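You operate a simulated robot arm through the tools that you are given. There is no shell and no other tool. Be economical: measure what you need, move in short steps, check, and stop when the job is done.

You run a simulated two-armed robot. Do the job below in one go: nothing can be reset, and whatever is moved stays where it is left.

JOB
Take the cap off the white jar and lay it down on the front of the tall counter.

Only the result counts: the job must be done as asked and must still hold three seconds after the hand-in. Knocking over, shifting, dropping, spilling or breaking anything else fails it. Lids that push on must go on centred and level and be pressed home; caps that screw on are set level and turned clockwise until they are tight.

ROBOT AND FRAMES
Two 7-joint arms with two-finger parallel grippers on one trunk, on a base that drives. Base frame: it is fixed to the floor where the robot stands at the start and does not move with it; the origin is under the middle of the robot, x ahead of it, y to its left, z up; the surface under the hand at the start is at about z = 0.82. Readings come in m, rad, newtons and seconds.
The left shoulder is at the start at [0.05, 0.165, 1.105], the right one opposite. With the tool pointing down near the work surface each hand reaches from about 0.24 to 0.7 m from the robot's upright axis, wherever it stands, measured 20 degrees to its own side. Payload 3.91 kg a hand.
The tool frame of a hand sits at the grasp point between the pads (the TCP): z along the fingers, y along the line on which they close. The tips reach 0.03 m beyond it. Largest opening 0.11 m; finger width 0.02, thickness 0.01; the body of the gripper, 0.048 by 0.112 m, starts 0.055 m behind the TCP.
Orientation is that of the tool frame in the base frame, as [roll, pitch, yaw] about the fixed x, y, z axes, in that order (R = Rz(yaw) Ry(pitch) Rx(roll)). With the fingers straight down and closing along the base's y, the tool's x points along the base's -x, its y along +y and its z along -z.

CONTROLS
- The arms move only by the tool apply_moves. It takes "left_rows", "right_rows" or both (then of equal length, played together; a hand with none holds still); each is a list of rows, each a list of 7 numbers: the shift along the base's x, y, z in m, then the turn, a rotation vector about the base's x, y, z in rad, then the closure in counts, from 0 (fully open) to 255 (shut). In form: [[tx, ty, tz, wx, wy, wz, fingers], ...]. A call has 1 to 8 rows; each row shifts and turns the commanded pose from where the row before left it. Each row takes 0.2 s and may step no farther than 0.05 m and 0.15 rad from the row before; otherwise, or with a gripper value out of range, the whole call is refused. Where a pose cannot be reached the arm comes as near as it can. A force on the tool above 40 N (or 10 N above the force at the start of the call, whichever is more), or a blocked arm, ends the call early, and 0.2 s more pass. The fingers move at their own pace (about 0.045 m/s each) and stop on an object; they squeeze with about 27 N. The grip force told is the motor's: it shows also when the fingers shut on nothing. Time passes only in rows, and 0.2 s behind the last, so rows that do not move let the fingers close. The reply holds the time, the measured pose of the TCP, the force on the tool along the base axes, the opening and the grip force, in the units named above and with some noise, with the torque about the TCP (base axes, N m) and any sound that the robot's microphone picked up.
- Cameras (640 x 400 px; columns grow to the right, rows downward): "scene" is now at [0.1178, -0.0094, 1.279]; the picture's right is [-0.12, -0.99, 0.00], its down [-0.52, 0.06, -0.85] and it looks along [0.84, -0.10, -0.53] (base axes); focal length 248 px, centre (320, 200). "left" rides on the left gripper at [0.072, -0.017, -0.103] in its tool frame; the picture's right is [0.23, 0.97, 0.00], its down [-0.76, 0.18, -0.62] and it looks along [-0.61, 0.14, 0.78] (tool axes); focal length 222 px, centre (320, 200). "right" rides on the right gripper at [0.072, 0.017, -0.103] in its tool frame; the picture's right is [-0.23, 0.97, 0.00], its down [-0.76, -0.18, -0.62] and it looks along [-0.61, -0.14, 0.78] (tool axes); focal length 222 px, centre (320, 200). There is no depth. A picture from a camera that has moved, and an enlarged one, comes with that camera's place and axes in the base frame and with its lens.
- grab_frame(camera): a new picture of that camera. It takes no simulated time.
- move_column(by): slides the trunk up (or, below 0, down) by that many m; the arms and the scene camera ride with it, the base frame stays. It gives what a move gives, with no picture.
- roll_base(legs): drives the robot by 1 to 6 legs, each [ahead, left, turn to the left] in m, m and rad, along the robot's own axes; the way and the turn of a leg run together, so that a leg with both is an arc; at most 1.5 m and 3.142 rad a leg. The arms and the cameras ride along, it lands a little off, and it stops where it bumps. It gives what a move gives.
- turn_head(pan, tilt): turns the head with the scene camera to pan (to the left, within 1.396 rad either way) and tilt (down, from -0.506 to 1.204), counted from straight ahead of the robot. It gives what a move gives.
- enlarge(camera, box): a new picture of the part [left, top, right, bottom] of that camera's present view, enlarged. It takes no simulated time.
- close_job(): hands the job in; it is judged then, once.

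Go step by step. Nothing tells you exact positions but the pictures and the camera data: compare them with the known pose of the tool, close in by small moves and look again before you grip or let go. The budget is 120 turns and 88 pictures, counting those below and the enlarged ones. Unless the task says otherwise, let go and move clear before handing in.

The tools are called as a command line: name --argument value ..., lists and objects as JSON in quotes. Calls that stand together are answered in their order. apply_moves: Moves the arms, as the interface text tells. Its arguments: {"type":"object","properties":{"left_rows":{"type":"array","items":{"type":"array","items":{"type":"number"}}},"right_rows":{"type":"array","items":{"type":"array","items":{"type":"number"}}}},"required":[]} The other tools are called the same way: move_column (by) slides the trunk up or down; roll_base (legs) drives the base; turn_head (pan, tilt) turns the head that bears the scene camera; grab_frame (camera) takes a picture; enlarge (camera, box) takes an enlarged picture of a part of a camera's view; close_job () hands the job in.

At the start:

```text
t: 0.0
left_eef_pos: [0.4097, 0.0781, 1.0929]
left_tool_rot: [-3.14, -0.002, -3.14]
left_contact_force: [0.1, -0.8, 0.2]
left_ft_torque: [0.01, -0.01, 0.0]
left_finger_gap: 0.1098
left_gripper_force: 0.0
right_eef_pos: [0.3645, -0.201, 1.1578]
right_tool_rot: [3.142, 0.0, -3.141]
right_contact_force: [-0.2, 0.2, 0.0]
right_ft_torque: [0.02, 0.0, -0.02]
right_finger_gap: 0.1101
right_gripper_force: 0.1
trunk travel left (down, up): [-0.325, 0.178]
robot x, y, heading: [-0.0018, -0.003, 0.003]
head pan, tilt: [-0.122, 0.555]
```

scene: 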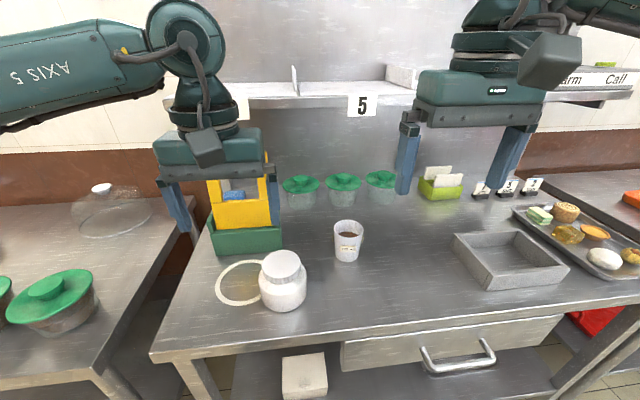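
right: 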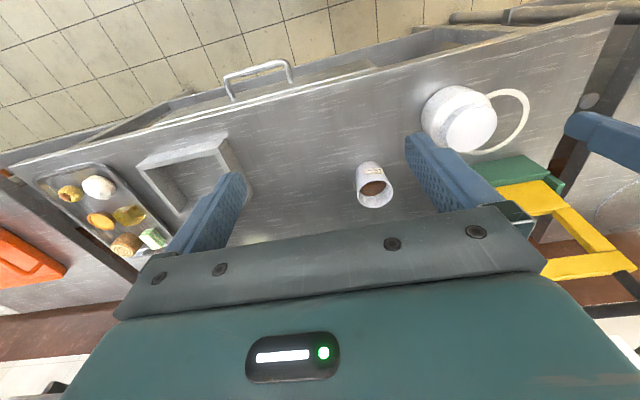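
left: 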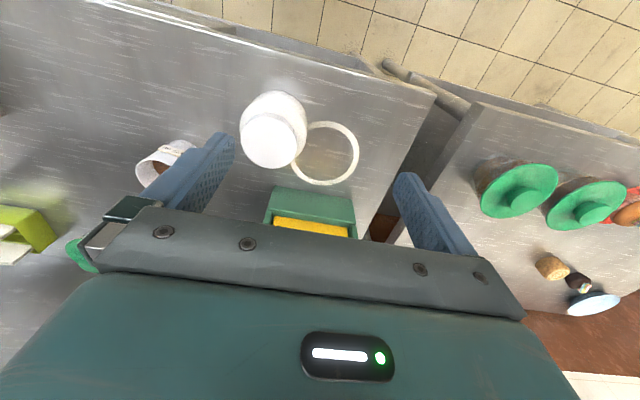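

I see a white jar with a cap on the counter ahead, around (0.45, 0.02). First I look around to find the tall counter.

turn_head --pan 1.2 --tilt 0.4

grab_frame --camera "scene"

turn_head --pan -1.2 --tilt 0.4

grab_frame --camera "scene"

```text
t: 1.5
left_eef_pos: [0.4089, 0.0787, 1.0939]
left_tool_rot: [-3.141, 0.0, -3.141]
left_contact_force: [0.1, -0.4, -0.3]
left_ft_torque: [0.02, -0.03, -0.02]
left_finger_gap: 0.1099
left_gripper_force: 0.1
right_eef_pos: [0.3654, -0.2009, 1.1568]
right_tool_rot: [3.141, 0.0, 3.14]
right_contact_force: [-0.1, 1.2, -1.1]
right_ft_torque: [0.03, 0.04, -0.01]
right_finger_gap: 0.1099
right_gripper_force: 0.1
trunk travel left (down, up): [-0.325, 0.178]
robot x, y, heading: [-0.0037, 0.0002, 0.003]
head pan, tilt: [1.201, 0.4]
```

```text
84 pictures are left
camera scene: at [0.0624, 0.0878, 1.2932], right [0.93, -0.36, 0.0], down [-0.14, -0.36, -0.92], along [0.33, 0.86, -0.39], focal length 248 px, centre (320, 200)
```

scene: 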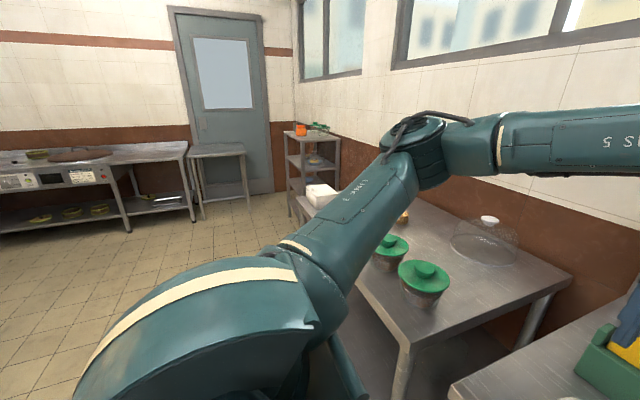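

```text
t: 3.7
left_eef_pos: [0.409, 0.078, 1.0923]
left_tool_rot: [3.141, 0.0, -3.141]
left_contact_force: [0.4, -0.1, -0.3]
left_ft_torque: [-0.02, -0.02, -0.01]
left_finger_gap: 0.11
left_gripper_force: 0.1
right_eef_pos: [0.3643, -0.2006, 1.1582]
right_tool_rot: [-3.14, 0.001, -3.14]
right_contact_force: [0.7, -0.2, -0.1]
right_ft_torque: [0.01, 0.04, 0.04]
right_finger_gap: 0.11
right_gripper_force: 0.0
trunk travel left (down, up): [-0.325, 0.178]
robot x, y, heading: [-0.0007, 0.0013, 0.003]
head pan, tilt: [-1.201, 0.4]
```

```text
83 pictures are left
camera scene: at [0.0623, -0.0848, 1.2932], right [-0.93, -0.36, 0.0], down [-0.14, 0.36, -0.92], along [0.33, -0.86, -0.39], focal length 248 px, centre (320, 200)
```

scene: 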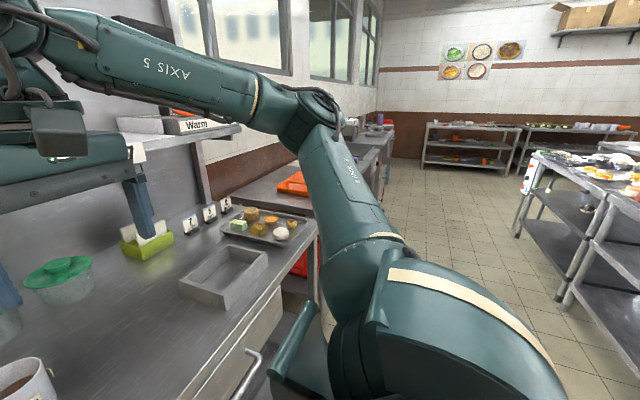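

The left counter works out about 0.12 m lower (surface near 0.69) than the one ahead. I check the right one's height too.

enlarge --camera "scene" --box '[160, 100, 420, 300]'

turn_head --pan -0.7 --tilt 0.5

grab_frame --camera "scene"

turn_head --pan 0.05 --tilt 0.85

grab_frame --camera "scene"

```text
2.00 times, centred on (290, 200) of scene
camera zoom: at [0.0623, -0.0848, 1.2932], right [-0.93, -0.36, 0.0], down [-0.14, 0.36, -0.92], along [0.33, -0.86, -0.39], focal length 496 px, centre (380, 200)
```

zoom: 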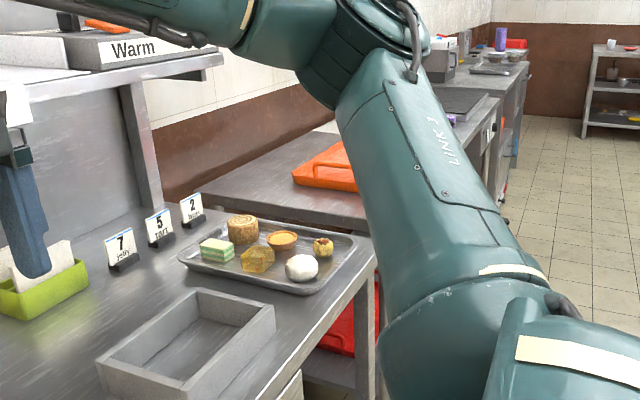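

```text
t: 4.6
left_eef_pos: [0.4088, 0.0784, 1.0928]
left_tool_rot: [-3.14, 0.0, -3.14]
left_contact_force: [-0.6, -0.2, -0.1]
left_ft_torque: [-0.01, 0.0, 0.0]
left_finger_gap: 0.1101
left_gripper_force: 0.0
right_eef_pos: [0.3655, -0.2, 1.157]
right_tool_rot: [3.14, -0.001, 3.141]
right_contact_force: [0.0, 1.1, -0.5]
right_ft_torque: [0.03, 0.01, -0.03]
right_finger_gap: 0.1099
right_gripper_force: 0.1
trunk travel left (down, up): [-0.325, 0.178]
robot x, y, heading: [0.0021, -0.0002, 0.0]
head pan, tilt: [-0.7, 0.499]
```

```text
81 pictures are left
camera scene: at [0.0983, -0.0572, 1.2841], right [-0.64, -0.76, 0.0], down [-0.37, 0.31, -0.88], along [0.67, -0.57, -0.48], focal length 248 px, centre (320, 200)
```

scene: 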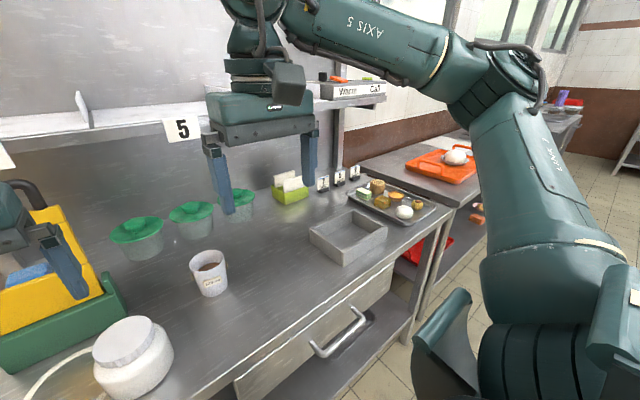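

```text
t: 5.7
left_eef_pos: [0.409, 0.0783, 1.093]
left_tool_rot: [3.14, 0.0, -3.139]
left_contact_force: [0.2, -0.1, 0.7]
left_ft_torque: [-0.02, 0.0, 0.04]
left_finger_gap: 0.11
left_gripper_force: 0.0
right_eef_pos: [0.3648, -0.2009, 1.1575]
right_tool_rot: [3.141, 0.001, -3.142]
right_contact_force: [0.5, 0.6, 0.3]
right_ft_torque: [-0.02, -0.02, 0.01]
right_finger_gap: 0.1102
right_gripper_force: 0.1
trunk travel left (down, up): [-0.325, 0.178]
robot x, y, heading: [-0.0003, -0.0025, 0.001]
head pan, tilt: [0.051, 0.85]
```

```text
80 pictures are left
camera scene: at [0.1069, 0.0054, 1.2541], right [0.05, -1.0, 0.0], down [-0.75, -0.04, -0.66], along [0.66, 0.03, -0.75], focal length 248 px, centre (320, 200)
```

scene: 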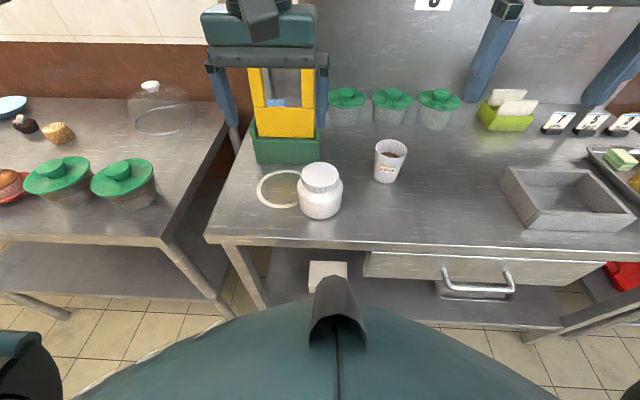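

All neighbouring counters are lower, so the tall counter is the one ahead (front edge at x≈0.37). Next I look closely at the jar and cap.

enlarge --camera "scene" --box '[240, 140, 400, 240]'

enlarge --camera "left" --box '[190, 70, 390, 195]'

```text
4.00 times, centred on (320, 190) of scene
camera zoom: at [0.1069, 0.0054, 1.2541], right [0.05, -1.0, 0.0], down [-0.75, -0.04, -0.66], along [0.66, 0.03, -0.75], focal length 993 px, centre (320, 240)
```

zoom: 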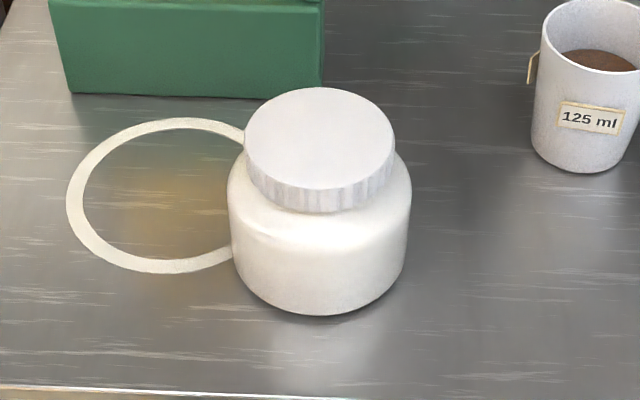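

```text
3.20 times, centred on (290, 132) of left
camera zoom: at [0.3369, 0.0624, 1.1969], right [-0.23, 0.97, 0.0], down [0.76, 0.18, 0.62], along [0.61, 0.14, -0.78], focal length 711 px, centre (416, 416)
```

zoom: 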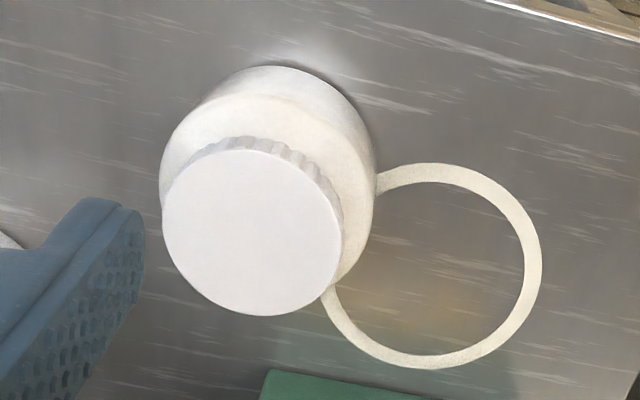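

The cap is a ribbed screw cap, about 0.077 m across with its top near (0.480, 0.022, 0.908); the jar body is about 0.096 m. I move the left hand above it, pre-turned clockwise so there is room to unscrew.

apply_moves --left_rows '[[0.009, -0.007, -0.01, 0, 0, -0.15, 0], [0.009, -0.007, -0.01, 0, 0, -0.15, 0], [0.009, -0.007, -0.01, 0, 0, -0.15, 0], [0.009, -0.007, -0.01, 0, 0, -0.15, 0], [0.009, -0.007, -0.01, 0, 0, -0.15, 0], [0.009, -0.007, -0.01, 0, 0, -0.15, 0], [0.009, -0.007, -0.01, 0, 0, -0.15, 0], [0.008, -0.007, -0.01, 0, 0, -0.15, 0]]'

grab_frame --camera "left"

grab_frame --camera "scene"

```text
t: 7.5
left_eef_pos: [0.4734, 0.0293, 1.0234]
left_tool_rot: [-3.141, -0.002, 2.09]
left_contact_force: [-0.2, 0.1, 0.8]
left_ft_torque: [0.01, -0.02, 0.01]
left_finger_gap: 0.1101
left_gripper_force: 0.0
left hand out of reach, approached as far as the arm can: row 8
right_eef_pos: [0.3649, -0.2009, 1.1573]
right_tool_rot: [-3.141, -0.001, -3.141]
right_contact_force: [-0.1, -0.6, 0.3]
right_ft_torque: [0.0, 0.01, 0.02]
right_finger_gap: 0.1104
right_gripper_force: 0.1
trunk travel left (down, up): [-0.325, 0.178]
robot x, y, heading: [0.0001, 0.0005, -0.001]
head pan, tilt: [0.051, 0.85]
```

```text
77 pictures are left
camera left: at [0.4228, 0.0848, 1.1273], right [0.73, 0.68, 0.0], down [0.53, -0.57, 0.62], along [0.42, -0.46, -0.78], focal length 222 px, centre (320, 200)
```

left: 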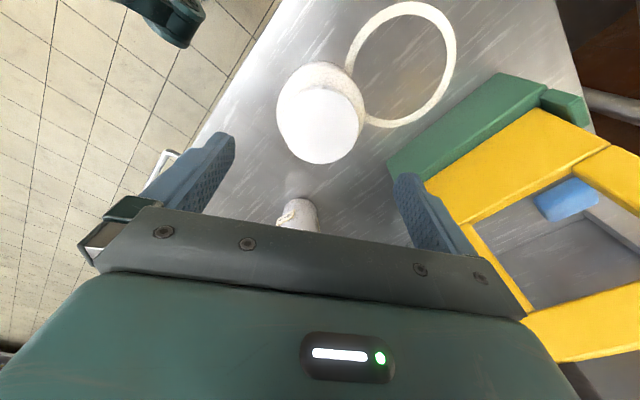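

```text
76 pictures are left
camera scene: at [0.1068, 0.0055, 1.2541], right [0.05, -1.0, 0.0], down [-0.75, -0.04, -0.66], along [0.66, 0.03, -0.75], focal length 248 px, centre (320, 200)
```

scene: 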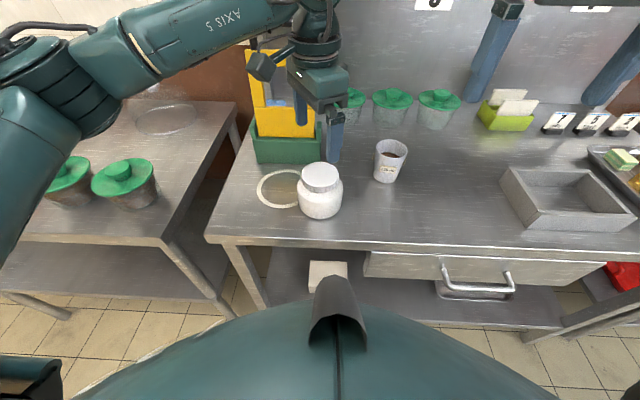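

The wrist stops about 1.05 rad clockwise, which is enough. The cap re-measures at about (0.478, 0.023); I centre on it and descend part way.

apply_moves --left_rows '[[0.005, -0.006, 0, 0, 0, 0.05, 0], [0, 0, -0.03, 0, 0, 0, 0], [0, 0, -0.03, 0, 0, 0, 0], [0, 0, 0, 0, 0, 0, 0]]'

grab_frame --camera "left"

enlarge --camera "scene" --box '[240, 110, 400, 210]'

```text
t: 8.5
left_eef_pos: [0.4793, 0.0232, 0.9636]
left_tool_rot: [3.141, 0.001, 2.144]
left_contact_force: [0.0, 0.7, -0.5]
left_ft_torque: [0.0, -0.01, 0.02]
left_finger_gap: 0.1101
left_gripper_force: 0.0
right_eef_pos: [0.3659, -0.1993, 1.1579]
right_tool_rot: [-3.141, 0.0, 3.141]
right_contact_force: [-0.3, -0.4, 0.4]
right_ft_torque: [0.01, 0.02, -0.02]
right_finger_gap: 0.11
right_gripper_force: 0.0
trunk travel left (down, up): [-0.325, 0.178]
robot x, y, heading: [-0.0021, -0.0, -0.001]
head pan, tilt: [0.051, 0.85]
```

```text
75 pictures are left
camera left: at [0.4254, 0.0749, 1.0675], right [0.7, 0.72, 0.0], down [0.56, -0.54, 0.62], along [0.45, -0.43, -0.78], focal length 222 px, centre (320, 200)
```

left: 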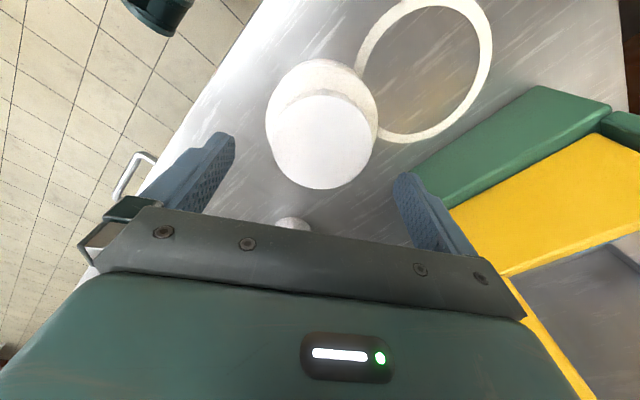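

```text
4.00 times, centred on (320, 160) of scene
camera zoom: at [0.1068, 0.0055, 1.2541], right [0.05, -1.0, 0.0], down [-0.75, -0.04, -0.66], along [0.66, 0.03, -0.75], focal length 993 px, centre (320, 360)
```

zoom: 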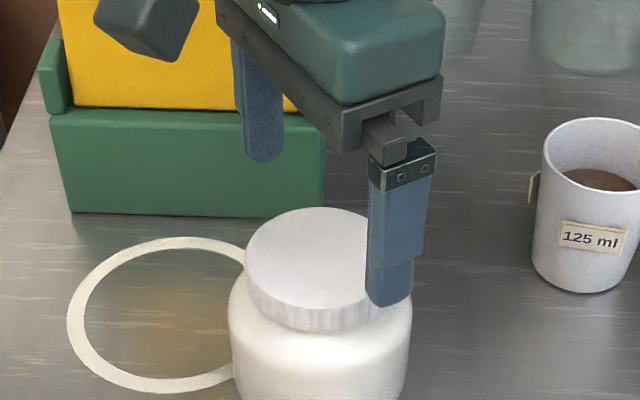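

Alignment is good; I lower so the tips come beside the cap's rim just above the jar's shoulder.

apply_moves --left_rows '[[-0.001, 0.002, -0.02, 0, 0, 0, 0], [0, 0, -0.01, 0, 0, 0, 0], [0, 0, -0.008, 0, 0, 0, 0], [0, 0, 0, 0, 0, 0, 0]]'

enlarge --camera "scene" --box '[240, 110, 400, 210]'

grab_frame --camera "left"

enlarge --camera "right" --box '[360, 50, 560, 175]'

```text
t: 9.5
left_eef_pos: [0.4781, 0.0251, 0.926]
left_tool_rot: [-3.14, 0.0, 2.145]
left_contact_force: [0.0, 0.2, 0.7]
left_ft_torque: [0.01, 0.02, 0.0]
left_finger_gap: 0.1099
left_gripper_force: 0.0
right_eef_pos: [0.3652, -0.1999, 1.1572]
right_tool_rot: [-3.141, -0.001, 3.141]
right_contact_force: [0.1, 0.2, -0.1]
right_ft_torque: [-0.01, 0.01, 0.02]
right_finger_gap: 0.1097
right_gripper_force: 0.0
trunk travel left (down, up): [-0.325, 0.178]
robot x, y, heading: [0.0017, 0.0008, -0.004]
head pan, tilt: [0.051, 0.85]
```

```text
4.00 times, centred on (320, 160) of scene
camera zoom: at [0.1069, 0.0054, 1.2541], right [0.05, -1.0, 0.0], down [-0.75, -0.04, -0.66], along [0.66, 0.03, -0.75], focal length 993 px, centre (320, 360)
```

zoom: 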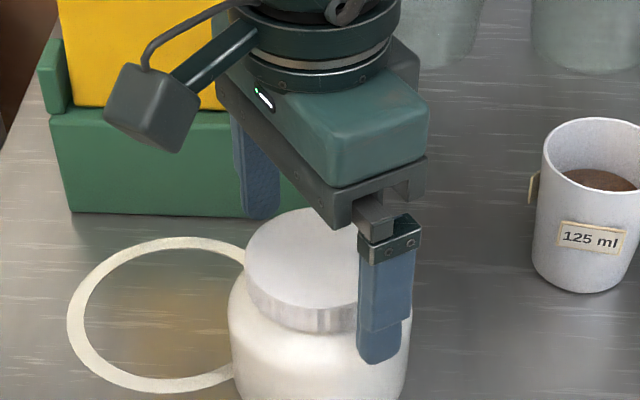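

```text
72 pictures are left
camera left: at [0.4244, 0.0778, 1.0292], right [0.7, 0.72, 0.0], down [0.56, -0.54, 0.62], along [0.45, -0.43, -0.78], focal length 222 px, centre (320, 200)
```

left: 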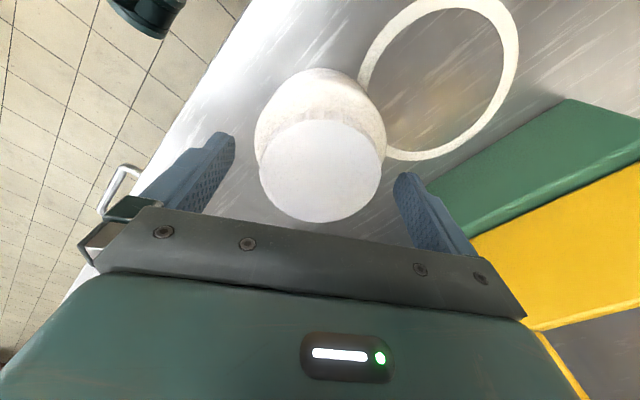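

```text
3.20 times, centred on (460, 112) of right
camera zoom: at [0.292, -0.1832, 1.2627], right [0.23, 0.97, 0.0], down [0.76, -0.18, 0.62], along [0.61, -0.14, -0.78], focal length 711 px, centre (-128, 480)
```

zoom: 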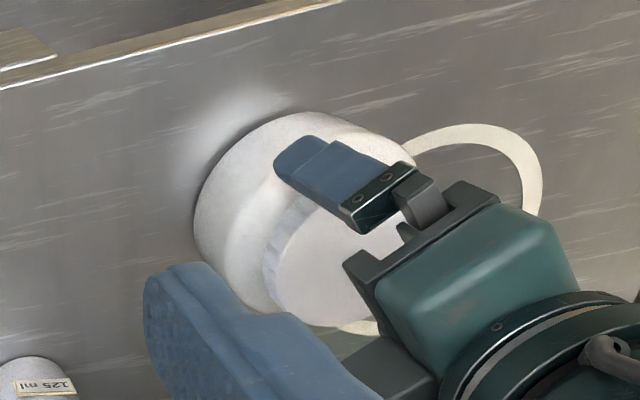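

Cap centre is about (-0.002, +0.003) from the TCP; I trim that and close on the cap.

apply_moves --left_rows '[[-0.0015, 0.003, -0.002, 0, 0, 0, 0], [0, 0, 0, 0, 0, 0, 255], [0, 0, 0, 0, 0, 0, 255], [0, 0, 0, 0, 0, 0, 255], [0, 0, 0, 0, 0, 0, 255]]'

enlarge --camera "scene" --box '[240, 110, 400, 210]'

```text
t: 10.7
left_eef_pos: [0.4775, 0.0272, 0.9239]
left_tool_rot: [-3.141, 0.0, 2.145]
left_contact_force: [2.4, 0.3, -0.3]
left_ft_torque: [0.04, -0.13, 0.08]
left_finger_gap: 0.0744
left_gripper_force: 26.8
right_eef_pos: [0.365, -0.2006, 1.1576]
right_tool_rot: [3.14, 0.001, -3.141]
right_contact_force: [0.8, 0.3, -1.0]
right_ft_torque: [0.01, 0.01, -0.02]
right_finger_gap: 0.1098
right_gripper_force: 0.1
trunk travel left (down, up): [-0.325, 0.178]
robot x, y, heading: [0.0012, 0.0006, -0.002]
head pan, tilt: [0.051, 0.85]
```

```text
4.00 times, centred on (320, 160) of scene
camera zoom: at [0.1072, 0.0056, 1.2541], right [0.05, -1.0, 0.0], down [-0.75, -0.04, -0.66], along [0.66, 0.03, -0.75], focal length 993 px, centre (320, 360)
```

zoom: 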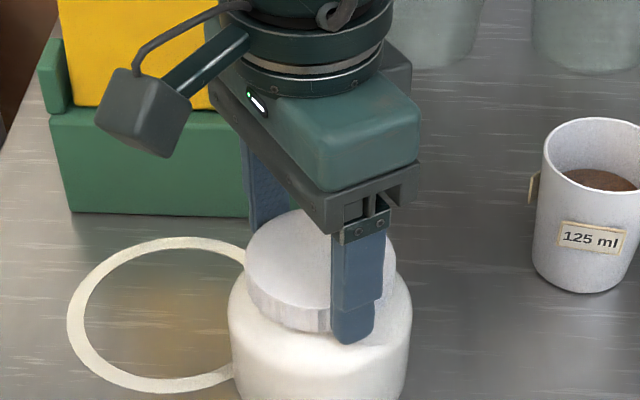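

The cap is gripped, jar unmoved. I turn counter-clockwise a little and watch the torque.

apply_moves --left_rows '[[0, 0, 0, 0, 0, 0.08, 255], [0, 0, 0, 0, 0, 0.1, 255], [0, 0, 0, 0, 0, 0.1, 255]]'

enlarge --camera "scene" --box '[240, 110, 400, 210]'

```text
t: 11.5
left_eef_pos: [0.4753, 0.0272, 0.9228]
left_tool_rot: [-3.139, 0.0, 2.424]
left_contact_force: [-1.0, -2.6, 1.3]
left_ft_torque: [-0.01, -0.04, -0.04]
left_finger_gap: 0.0746
left_gripper_force: 27.4
right_eef_pos: [0.3654, -0.2016, 1.1576]
right_tool_rot: [3.141, 0.0, -3.141]
right_contact_force: [0.3, 0.5, -0.5]
right_ft_torque: [-0.04, 0.03, -0.02]
right_finger_gap: 0.1099
right_gripper_force: 0.1
trunk travel left (down, up): [-0.325, 0.178]
robot x, y, heading: [-0.003, 0.0006, 0.002]
head pan, tilt: [0.051, 0.85]
```

```text
4.00 times, centred on (320, 160) of scene
camera zoom: at [0.1066, 0.0052, 1.2541], right [0.05, -1.0, 0.0], down [-0.75, -0.04, -0.66], along [0.66, 0.03, -0.75], focal length 993 px, centre (320, 360)
```

zoom: 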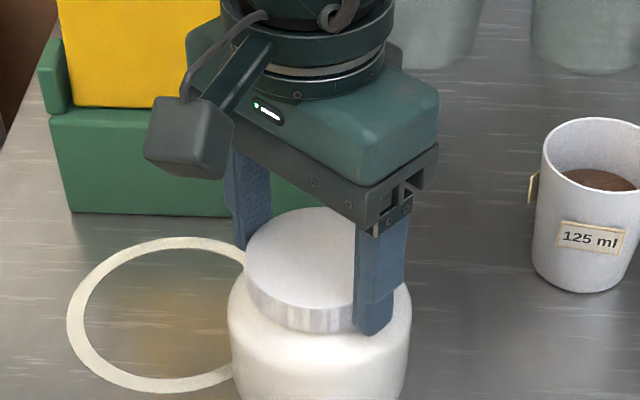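

It turns with little torque. I keep turning and watch whether the cap rises relative to the jar.

apply_moves --left_rows '[[0, 0, 0, 0, 0, 0.14, 255], [0, 0, 0, 0, 0, 0.14, 255], [0, 0, 0, 0, 0, 0.14, 255], [0, 0, 0, 0, 0, 0.14, 255], [0, 0, 0, 0, 0, 0.14, 255], [0, 0, 0, 0, 0, 0.14, 255], [0, 0, 0, 0, 0, 0.14, 255], [0, 0, 0, 0, 0, 0.14, 255]]'

enlarge --camera "scene" --box '[240, 140, 400, 240]'

```text
t: 13.3
left_eef_pos: [0.4741, 0.0269, 0.9237]
left_tool_rot: [-3.14, 0.003, -2.737]
left_contact_force: [7.2, -2.2, 12.8]
left_ft_torque: [0.09, -0.11, -0.04]
left_finger_gap: 0.0743
left_gripper_force: 26.9
right_eef_pos: [0.3651, -0.2014, 1.1574]
right_tool_rot: [-3.141, 0.0, 3.142]
right_contact_force: [-0.4, -0.2, -0.4]
right_ft_torque: [-0.01, 0.02, -0.04]
right_finger_gap: 0.11
right_gripper_force: 0.1
trunk travel left (down, up): [-0.325, 0.178]
robot x, y, heading: [0.0007, 0.0028, 0.001]
head pan, tilt: [0.051, 0.85]
```

```text
4.00 times, centred on (320, 190) of scene
camera zoom: at [0.1067, 0.0052, 1.2542], right [0.05, -1.0, 0.0], down [-0.75, -0.04, -0.66], along [0.66, 0.03, -0.75], focal length 993 px, centre (320, 240)
```

zoom: 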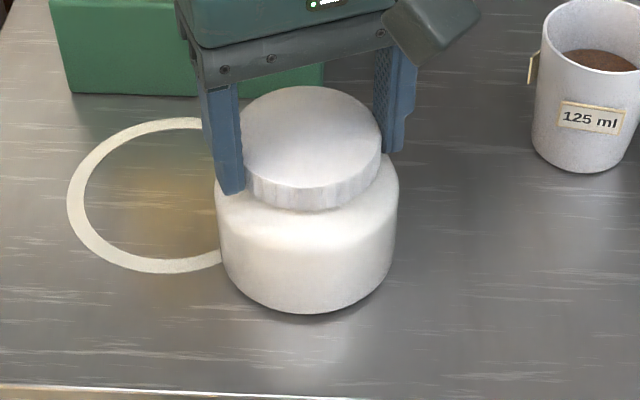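

The upward push on the hand shows the cap climbing its thread. I keep turning with a slight lift per step.

apply_moves --left_rows '[[0, 0, 0.001, 0, 0, 0.0, 255], [0, 0, 0.0002, 0, 0, 0.14, 255], [0, 0, 0.0002, 0, 0, 0.14, 255], [0, 0, 0.0002, 0, 0, 0.14, 255], [0, 0, 0.0002, 0, 0, 0.14, 255], [0, 0, 0.0002, 0, 0, 0.14, 255], [0, 0, 0.0002, 0, 0, 0.14, 255], [0, 0, 0.0002, 0, 0, 0.14, 255]]'

enlarge --camera "scene" --box '[240, 140, 400, 240]'

```text
t: 15.1
left_eef_pos: [0.4752, 0.0295, 0.9256]
left_tool_rot: [3.141, 0.002, -1.756]
left_contact_force: [0.7, 0.0, -3.1]
left_ft_torque: [-0.02, -0.03, -0.01]
left_finger_gap: 0.0743
left_gripper_force: 27.3
right_eef_pos: [0.3655, -0.1995, 1.1566]
right_tool_rot: [3.141, -0.001, -3.142]
right_contact_force: [-0.6, -0.2, 0.2]
right_ft_torque: [-0.01, -0.02, 0.01]
right_finger_gap: 0.1101
right_gripper_force: 0.0
trunk travel left (down, up): [-0.325, 0.178]
robot x, y, heading: [0.0022, -0.0006, -0.0]
head pan, tilt: [0.051, 0.85]
```

```text
4.00 times, centred on (320, 190) of scene
camera zoom: at [0.1071, 0.0056, 1.254], right [0.05, -1.0, 0.0], down [-0.75, -0.04, -0.66], along [0.66, 0.03, -0.75], focal length 993 px, centre (320, 240)
```

zoom: 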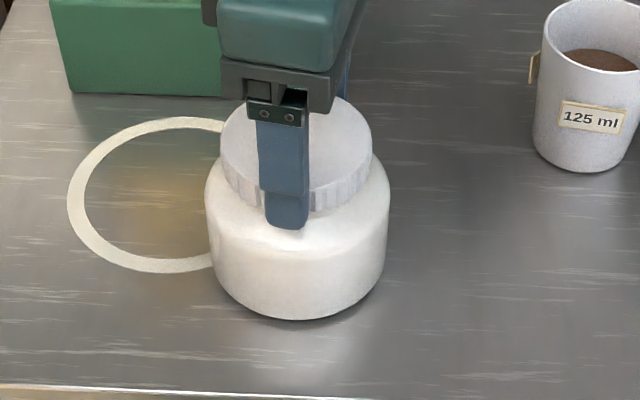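

The jar is orbiting slightly because my grip is some mm off centre. I open here and measure the cap again to regrip centred.

apply_moves --left_rows '[[0, 0, 0, 0, 0, 0, 0], [0, 0, 0, 0, 0, 0, 0], [0, 0, 0, 0, 0, 0, 0]]'

enlarge --camera "scene" --box '[240, 140, 400, 240]'

grab_frame --camera "left"

grab_frame --camera "right"

```text
t: 15.9
left_eef_pos: [0.4741, 0.0274, 0.9258]
left_tool_rot: [-3.139, 0.0, -1.76]
left_contact_force: [0.5, 0.2, 0.1]
left_ft_torque: [-0.04, 0.02, -0.01]
left_finger_gap: 0.11
left_gripper_force: 0.1
right_eef_pos: [0.3649, -0.2006, 1.1574]
right_tool_rot: [-3.141, 0.0, -3.141]
right_contact_force: [-0.6, -0.1, 0.3]
right_ft_torque: [-0.01, 0.01, -0.06]
right_finger_gap: 0.11
right_gripper_force: 0.0
trunk travel left (down, up): [-0.325, 0.178]
robot x, y, heading: [-0.0002, 0.0042, -0.001]
head pan, tilt: [0.051, 0.85]
```

```text
4.00 times, centred on (320, 190) of scene
camera zoom: at [0.1069, 0.0055, 1.2541], right [0.05, -1.0, 0.0], down [-0.75, -0.04, -0.66], along [0.66, 0.03, -0.75], focal length 993 px, centre (320, 240)
```

zoom: 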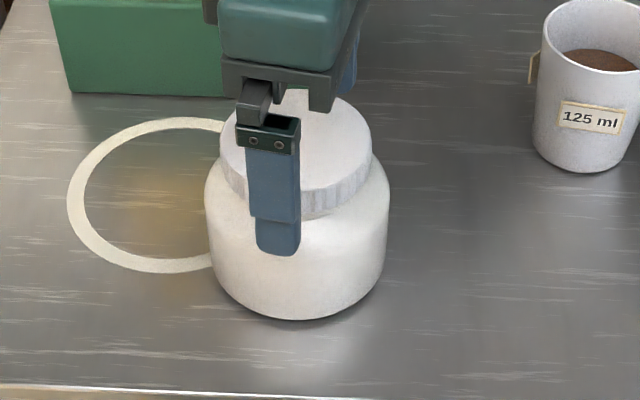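

```text
65 pictures are left
camera left: at [0.4779, -0.0456, 1.0301], right [-1.0, -0.04, 0.0], down [-0.03, 0.78, 0.62], along [-0.02, 0.62, -0.78], focal length 222 px, centre (320, 200)
```

left: 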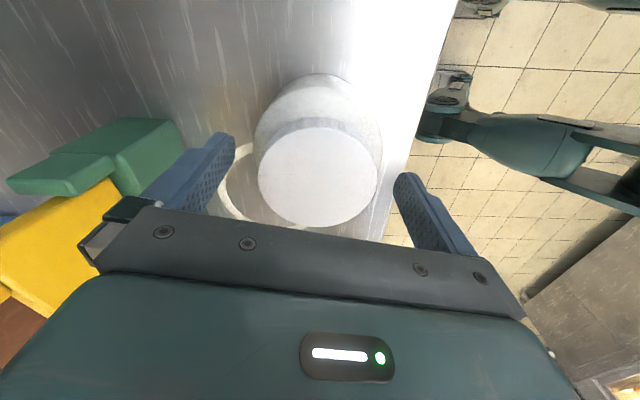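

```text
64 pictures are left
camera right: at [0.292, -0.1832, 1.2627], right [0.23, 0.97, 0.0], down [0.76, -0.18, 0.62], along [0.61, -0.14, -0.78], focal length 222 px, centre (320, 200)
```

right: 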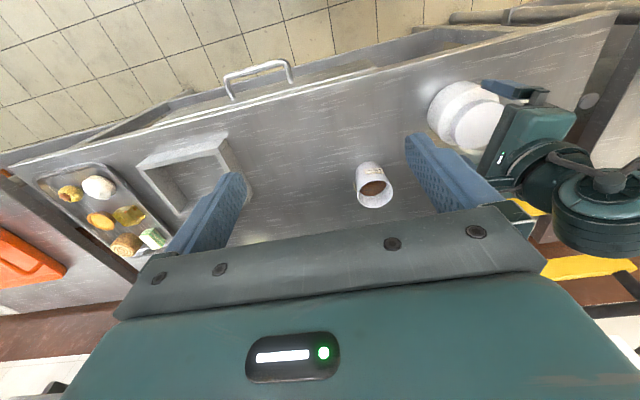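

The cap is now about (0.477, 0.035). I centre the open hand on it and turn the hand back clockwise.

apply_moves --left_rows '[[0.003, 0.0075, 0, 0, 0, 0, 0], [0, 0, 0, 0, 0, -0.145, 0], [0, 0, 0, 0, 0, -0.145, 0], [0, 0, 0, 0, 0, -0.145, 0], [0, 0, 0, 0, 0, -0.145, 0], [0, 0, 0, 0, 0, -0.145, 0], [0, 0, 0, 0, 0, -0.145, 0], [0, 0, 0, 0, 0, -0.145, 0]]'

enlarge --camera "scene" --box '[240, 140, 400, 240]'

grab_frame --camera "left"

```text
t: 17.7
left_eef_pos: [0.4788, 0.035, 0.9264]
left_tool_rot: [3.141, 0.0, -2.778]
left_contact_force: [0.0, 0.6, 0.9]
left_ft_torque: [0.01, 0.01, -0.02]
left_finger_gap: 0.11
left_gripper_force: 0.1
right_eef_pos: [0.3644, -0.1996, 1.1569]
right_tool_rot: [3.141, 0.001, -3.141]
right_contact_force: [-0.1, 0.8, -0.4]
right_ft_torque: [-0.01, 0.02, -0.01]
right_finger_gap: 0.11
right_gripper_force: 0.0
trunk travel left (down, up): [-0.325, 0.178]
robot x, y, heading: [-0.0012, -0.0001, -0.0]
head pan, tilt: [0.051, 0.85]
```

```text
4.00 times, centred on (320, 190) of scene
camera zoom: at [0.1069, 0.0055, 1.2541], right [0.05, -1.0, 0.0], down [-0.75, -0.04, -0.66], along [0.66, 0.03, -0.75], focal length 993 px, centre (320, 240)
```

zoom: 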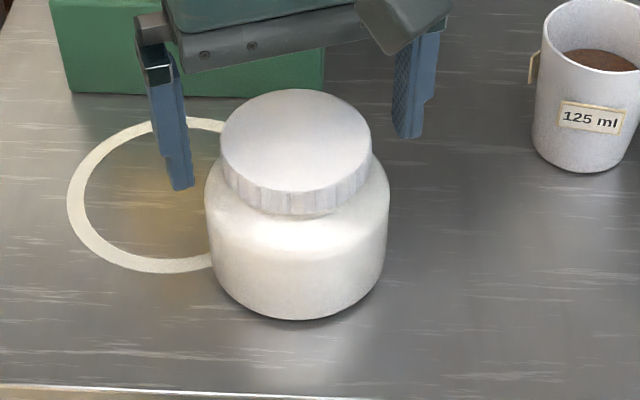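

```text
62 pictures are left
camera left: at [0.4169, -0.0055, 1.0304], right [-0.56, 0.83, 0.0], down [0.65, 0.44, 0.62], along [0.52, 0.35, -0.78], focal length 222 px, centre (320, 200)
```

left: 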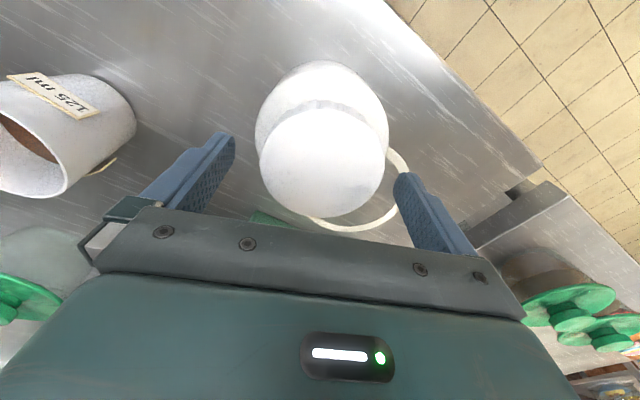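

Cross-checking the earlier orbit, the wrist camera reads the cap about 6 mm too near itself; corrected, the cap is at about (0.476, 0.035). I finish turning back and re-centre.

apply_moves --left_rows '[[-0.002, 0, 0, 0, 0, -0.145, 0], [0, 0, 0, 0, 0, -0.145, 0], [0, 0, 0, 0, 0, -0.145, 0], [0, 0, 0, 0, 0, -0.145, 0], [0, 0, 0, 0, 0, -0.145, 0], [0, 0, 0, 0, 0, -0.145, 0], [0, 0, 0, 0, 0, -0.145, 0], [0, 0, 0, 0, 0, -0.145, 0]]'

grab_frame --camera "left"

enlarge --camera "scene" --box '[240, 140, 400, 240]'

```text
t: 19.5
left_eef_pos: [0.4758, 0.035, 0.9259]
left_tool_rot: [-3.14, 0.0, 2.346]
left_contact_force: [-0.1, -0.2, 0.3]
left_ft_torque: [0.01, -0.04, -0.04]
left_finger_gap: 0.11
left_gripper_force: 0.1
right_eef_pos: [0.3655, -0.2006, 1.1566]
right_tool_rot: [-3.141, -0.001, -3.141]
right_contact_force: [0.4, 0.4, 0.3]
right_ft_torque: [0.02, -0.03, -0.02]
right_finger_gap: 0.11
right_gripper_force: 0.0
trunk travel left (down, up): [-0.325, 0.178]
robot x, y, heading: [-0.0003, -0.0025, -0.002]
head pan, tilt: [0.051, 0.85]
```

```text
61 pictures are left
camera left: at [0.4124, 0.0756, 1.0301], right [0.54, 0.84, 0.0], down [0.66, -0.42, 0.62], along [0.53, -0.34, -0.78], focal length 222 px, centre (320, 200)
```

left: 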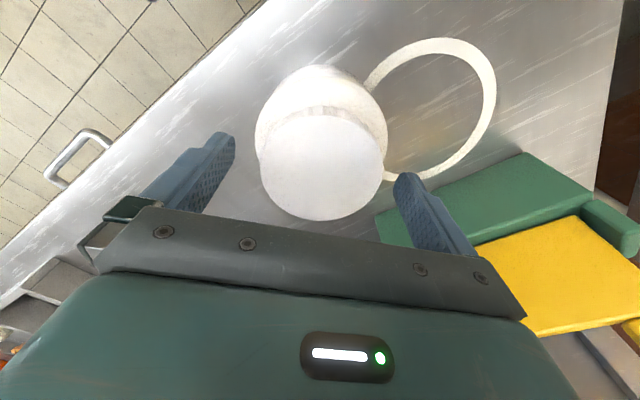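

```text
4.00 times, centred on (320, 190) of scene
camera zoom: at [0.1069, 0.0054, 1.2541], right [0.05, -1.0, 0.0], down [-0.75, -0.04, -0.66], along [0.66, 0.03, -0.75], focal length 993 px, centre (320, 240)
```

zoom: 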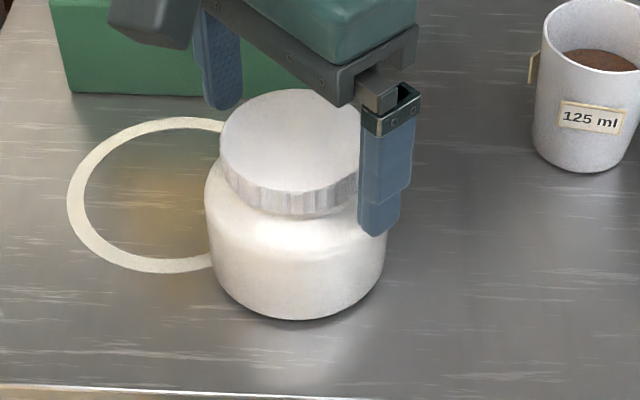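

Now well centred. I regrip and gently slide the jar back the 12 mm it drifted.

apply_moves --left_rows '[[0, 0, -0.001, 0, 0, -0.12, 0], [0, 0, 0, 0, 0, 0, 255], [0, 0, 0, 0, 0, 0, 255], [0, 0, 0, 0, 0, 0, 255], [0.0005, -0.004, 0, 0, 0, 0, 255], [0.0005, -0.004, 0, 0, 0, 0, 255], [0.0005, -0.0045, 0, 0, 0, 0, 255], [0, 0, 0, 0, 0, 0, 255]]'

apply_moves --left_rows '[[0, 0, 0.0002, 0, 0, 0.14, 255], [0, 0, 0.0002, 0, 0, 0.14, 255], [0, 0, 0.0002, 0, 0, 0.14, 255], [0, 0, 0.0001, 0, 0, 0.14, 255], [0, 0, 0.0001, 0, 0, 0.14, 255], [0, 0, 0.0001, 0, 0, 0.14, 255], [0, 0, 0.0001, 0, 0, 0.14, 255], [0, 0, 0.0001, 0, 0, 0.14, 255]]'

enlarge --camera "scene" --box '[240, 140, 400, 240]'

```text
t: 21.3
left_eef_pos: [0.4765, 0.0235, 0.9241]
left_tool_rot: [3.141, -0.001, 2.23]
left_contact_force: [1.0, 3.5, 2.3]
left_ft_torque: [0.1, 0.02, 0.03]
left_finger_gap: 0.074
left_gripper_force: 26.4
right_eef_pos: [0.364, -0.2005, 1.1575]
right_tool_rot: [-3.14, -0.001, -3.141]
right_contact_force: [0.4, -0.4, 0.0]
right_ft_torque: [0.01, 0.02, 0.01]
right_finger_gap: 0.1098
right_gripper_force: 0.0
trunk travel left (down, up): [-0.325, 0.178]
robot x, y, heading: [-0.0031, -0.0028, 0.007]
head pan, tilt: [0.051, 0.85]
```

```text
t: 23.1
left_eef_pos: [0.4775, 0.0229, 0.9264]
left_tool_rot: [3.141, 0.0, -2.932]
left_contact_force: [-1.2, -0.1, -6.9]
left_ft_torque: [-0.04, -0.04, 0.0]
left_finger_gap: 0.0741
left_gripper_force: 27.0
right_eef_pos: [0.3657, -0.2003, 1.1568]
right_tool_rot: [-3.141, -0.001, 3.141]
right_contact_force: [0.4, 0.3, 0.8]
right_ft_torque: [-0.02, -0.01, -0.01]
right_finger_gap: 0.1101
right_gripper_force: 0.1
trunk travel left (down, up): [-0.325, 0.178]
robot x, y, heading: [-0.0003, -0.0003, 0.0]
head pan, tilt: [0.051, 0.85]
```

```text
4.00 times, centred on (320, 190) of scene
camera zoom: at [0.1074, 0.0055, 1.254], right [0.05, -1.0, 0.0], down [-0.75, -0.04, -0.66], along [0.66, 0.03, -0.75], focal length 993 px, centre (320, 240)
```

zoom: 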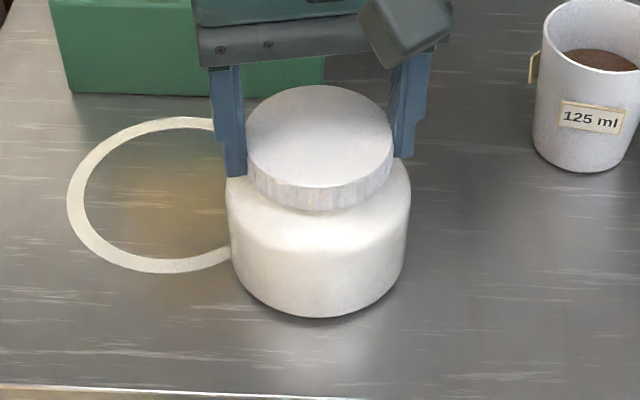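

The jar is back in its place. I continue the stroke without lifting.

apply_moves --left_rows '[[0, 0, 0, 0, 0, 0.14, 255], [0, 0, 0, 0, 0, 0.14, 255], [0, 0, 0, 0, 0, 0.14, 255], [0, 0, 0, 0, 0, 0.14, 255]]'

apply_moves --left_rows '[[0, 0, 0, 0, 0, 0.14, 255], [0, 0, 0, 0, 0, 0.14, 255], [0, 0, 0, 0, 0, 0.14, 255], [0, 0, 0, 0, 0, 0.14, 255]]'

enlarge --camera "scene" --box '[280, 155, 360, 225]'

```text
t: 24.1
left_eef_pos: [0.477, 0.0227, 0.9261]
left_tool_rot: [3.14, -0.001, -2.375]
left_contact_force: [1.0, -0.2, -7.0]
left_ft_torque: [-0.02, 0.01, 0.02]
left_finger_gap: 0.0738
left_gripper_force: 26.9
right_eef_pos: [0.3658, -0.2009, 1.156]
right_tool_rot: [3.141, 0.0, 3.141]
right_contact_force: [0.0, 0.1, 0.4]
right_ft_torque: [-0.01, -0.03, -0.02]
right_finger_gap: 0.1097
right_gripper_force: 0.1
trunk travel left (down, up): [-0.325, 0.178]
robot x, y, heading: [0.0013, -0.0027, 0.001]
head pan, tilt: [0.051, 0.85]
```

```text
t: 25.1
left_eef_pos: [0.4785, 0.024, 0.9257]
left_tool_rot: [3.141, -0.002, -1.812]
left_contact_force: [-0.5, 0.4, -8.6]
left_ft_torque: [-0.03, 0.03, -0.01]
left_finger_gap: 0.074
left_gripper_force: 27.1
right_eef_pos: [0.3665, -0.2005, 1.1568]
right_tool_rot: [3.141, 0.0, 3.141]
right_contact_force: [0.4, 0.2, 0.1]
right_ft_torque: [0.01, 0.0, -0.07]
right_finger_gap: 0.11
right_gripper_force: 0.2
trunk travel left (down, up): [-0.325, 0.178]
robot x, y, heading: [-0.0017, 0.0035, -0.004]
head pan, tilt: [0.051, 0.85]
```

```text
5.71 times, centred on (320, 190) of scene
camera zoom: at [0.1075, 0.0055, 1.254], right [0.05, -1.0, 0.0], down [-0.75, -0.04, -0.66], along [0.66, 0.03, -0.75], focal length 1418 px, centre (320, 257)
```

zoom: 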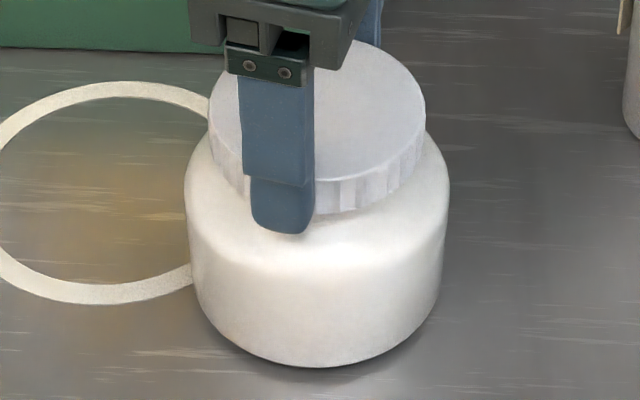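

The jar seems to turn with the cap when I pull upward; the cap only climbed while my hand pressed down. I release, turn back, regrip and turn with a downward press.

apply_moves --left_rows '[[0, 0, -0.0012, 0, 0, 0, 255], [0, 0, 0, 0, 0, 0, 0], [0, 0, 0, 0, 0, 0, 0], [0, 0, 0.001, 0, 0, -0.145, 0], [0, 0, 0, 0, 0, -0.145, 0], [0, 0, 0, 0, 0, -0.145, 0], [0, 0, 0, 0, 0, -0.145, 0], [0, 0, 0, 0, 0, -0.145, 0]]'

apply_moves --left_rows '[[0, 0, 0, 0, 0, -0.145, 0], [0, 0, 0, 0, 0, -0.145, 0], [0, 0, 0, 0, 0, -0.145, 0], [0, 0, 0, 0, 0, -0.145, 0], [0, 0, 0, 0, 0, -0.145, 0], [0, 0, 0, 0, 0, -0.145, 0], [0, 0, 0, 0, 0, -0.145, 0], [0, 0, 0, 0, 0, -0.145, 0]]'

apply_moves --left_rows '[[0, 0, 0, 0, 0, -0.145, 0], [0, 0, 0, 0, 0, -0.145, 0], [0, 0, 0, 0, 0, -0.05, 0], [0, 0, 0, 0, 0, 0, 0]]'

grab_frame --camera "left"

enlarge --camera "scene" --box '[240, 140, 400, 240]'

```text
t: 26.9
left_eef_pos: [0.4781, 0.0245, 0.9255]
left_tool_rot: [3.141, 0.0, -2.543]
left_contact_force: [1.2, -0.4, 0.0]
left_ft_torque: [0.01, 0.01, -0.01]
left_finger_gap: 0.11
left_gripper_force: 0.1
right_eef_pos: [0.3661, -0.2003, 1.1571]
right_tool_rot: [3.141, 0.0, -3.141]
right_contact_force: [-1.2, -0.6, 0.2]
right_ft_torque: [0.0, -0.01, 0.02]
right_finger_gap: 0.1098
right_gripper_force: 0.0
trunk travel left (down, up): [-0.325, 0.178]
robot x, y, heading: [-0.0019, 0.002, -0.002]
head pan, tilt: [0.051, 0.85]
```

```text
t: 28.7
left_eef_pos: [0.4782, 0.0243, 0.9254]
left_tool_rot: [3.142, 0.0, 2.579]
left_contact_force: [0.0, 0.8, -0.5]
left_ft_torque: [0.01, 0.0, -0.01]
left_finger_gap: 0.1098
left_gripper_force: 0.0
right_eef_pos: [0.3653, -0.2012, 1.1558]
right_tool_rot: [3.141, 0.001, -3.141]
right_contact_force: [-0.1, -0.5, 0.4]
right_ft_torque: [-0.01, -0.05, 0.02]
right_finger_gap: 0.1103
right_gripper_force: 0.1
trunk travel left (down, up): [-0.325, 0.178]
robot x, y, heading: [-0.0043, 0.0003, 0.002]
head pan, tilt: [0.051, 0.85]
```

```text
t: 29.7
left_eef_pos: [0.4776, 0.0228, 0.9266]
left_tool_rot: [-3.139, 0.0, 2.241]
left_contact_force: [0.1, 0.1, 0.0]
left_ft_torque: [0.02, -0.01, -0.01]
left_finger_gap: 0.11
left_gripper_force: 0.1
right_eef_pos: [0.3656, -0.2021, 1.1576]
right_tool_rot: [-3.14, 0.0, -3.141]
right_contact_force: [-0.1, -0.7, -0.7]
right_ft_torque: [0.01, 0.0, -0.02]
right_finger_gap: 0.1099
right_gripper_force: 0.0
trunk travel left (down, up): [-0.325, 0.178]
robot x, y, heading: [-0.0016, 0.0011, -0.002]
head pan, tilt: [0.051, 0.85]
```

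```text
57 pictures are left
camera left: at [0.4196, 0.0705, 1.0299], right [0.62, 0.78, 0.0], down [0.61, -0.49, 0.62], along [0.49, -0.39, -0.78], focal length 222 px, centre (320, 200)
```

left: 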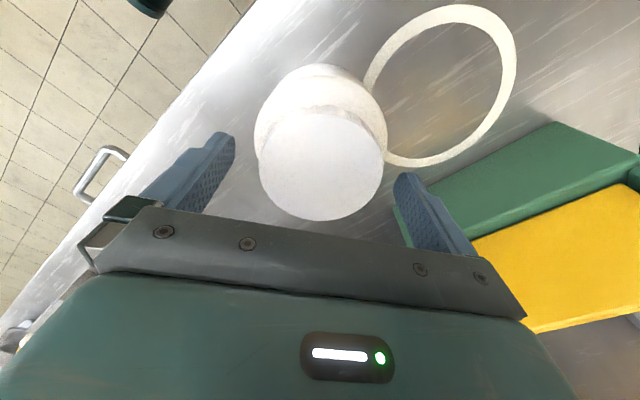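

```text
4.00 times, centred on (320, 190) of scene
camera zoom: at [0.1069, 0.0055, 1.2541], right [0.05, -1.0, 0.0], down [-0.75, -0.04, -0.66], along [0.66, 0.03, -0.75], focal length 993 px, centre (320, 240)
```

zoom: 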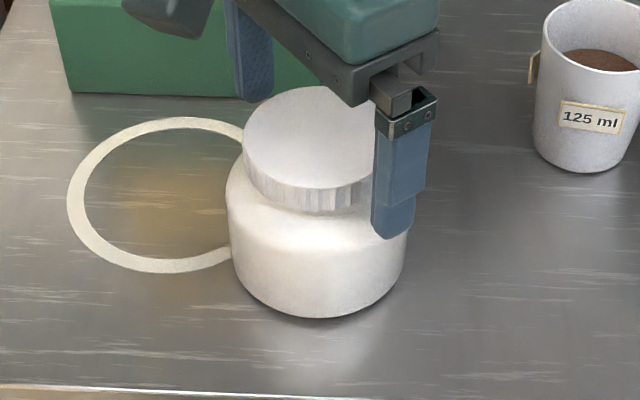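

Centred again. I grip, press down gently and turn a short bit to see if the force climbs.

apply_moves --left_rows '[[0, 0, 0, 0, 0, 0, 255], [0, 0, 0, 0, 0, 0, 255], [0, 0, 0, 0, 0, 0, 255], [0, 0, -0.002, 0, 0, 0, 255], [0, 0, 0, 0, 0, 0, 255]]'

apply_moves --left_rows '[[0, 0, 0, 0, 0, 0.12, 255], [0, 0, 0, 0, 0, 0.12, 255], [0, 0, 0, 0, 0, 0.12, 255]]'

```text
t: 30.9
left_eef_pos: [0.4773, 0.0223, 0.9258]
left_tool_rot: [-3.14, 0.003, 2.242]
left_contact_force: [-0.2, 5.8, 10.8]
left_ft_torque: [0.2, 0.19, -0.02]
left_finger_gap: 0.074
left_gripper_force: 26.6
right_eef_pos: [0.365, -0.2002, 1.1583]
right_tool_rot: [3.141, 0.001, -3.14]
right_contact_force: [-0.4, -1.1, -0.5]
right_ft_torque: [-0.02, 0.0, -0.03]
right_finger_gap: 0.1099
right_gripper_force: 0.1
trunk travel left (down, up): [-0.325, 0.178]
robot x, y, heading: [0.0022, -0.0021, 0.003]
head pan, tilt: [0.051, 0.85]
```

```text
t: 31.7
left_eef_pos: [0.4778, 0.0242, 0.9248]
left_tool_rot: [-3.141, 0.007, 2.604]
left_contact_force: [6.6, 8.5, 19.3]
left_ft_torque: [0.38, -0.05, -0.05]
left_finger_gap: 0.0739
left_gripper_force: 26.7
right_eef_pos: [0.3643, -0.1998, 1.1576]
right_tool_rot: [-3.14, 0.003, 3.141]
right_contact_force: [-0.2, -0.5, 0.2]
right_ft_torque: [-0.02, -0.02, 0.03]
right_finger_gap: 0.1101
right_gripper_force: 0.1
trunk travel left (down, up): [-0.325, 0.178]
robot x, y, heading: [0.0002, -0.0039, 0.001]
head pan, tilt: [0.051, 0.85]
```

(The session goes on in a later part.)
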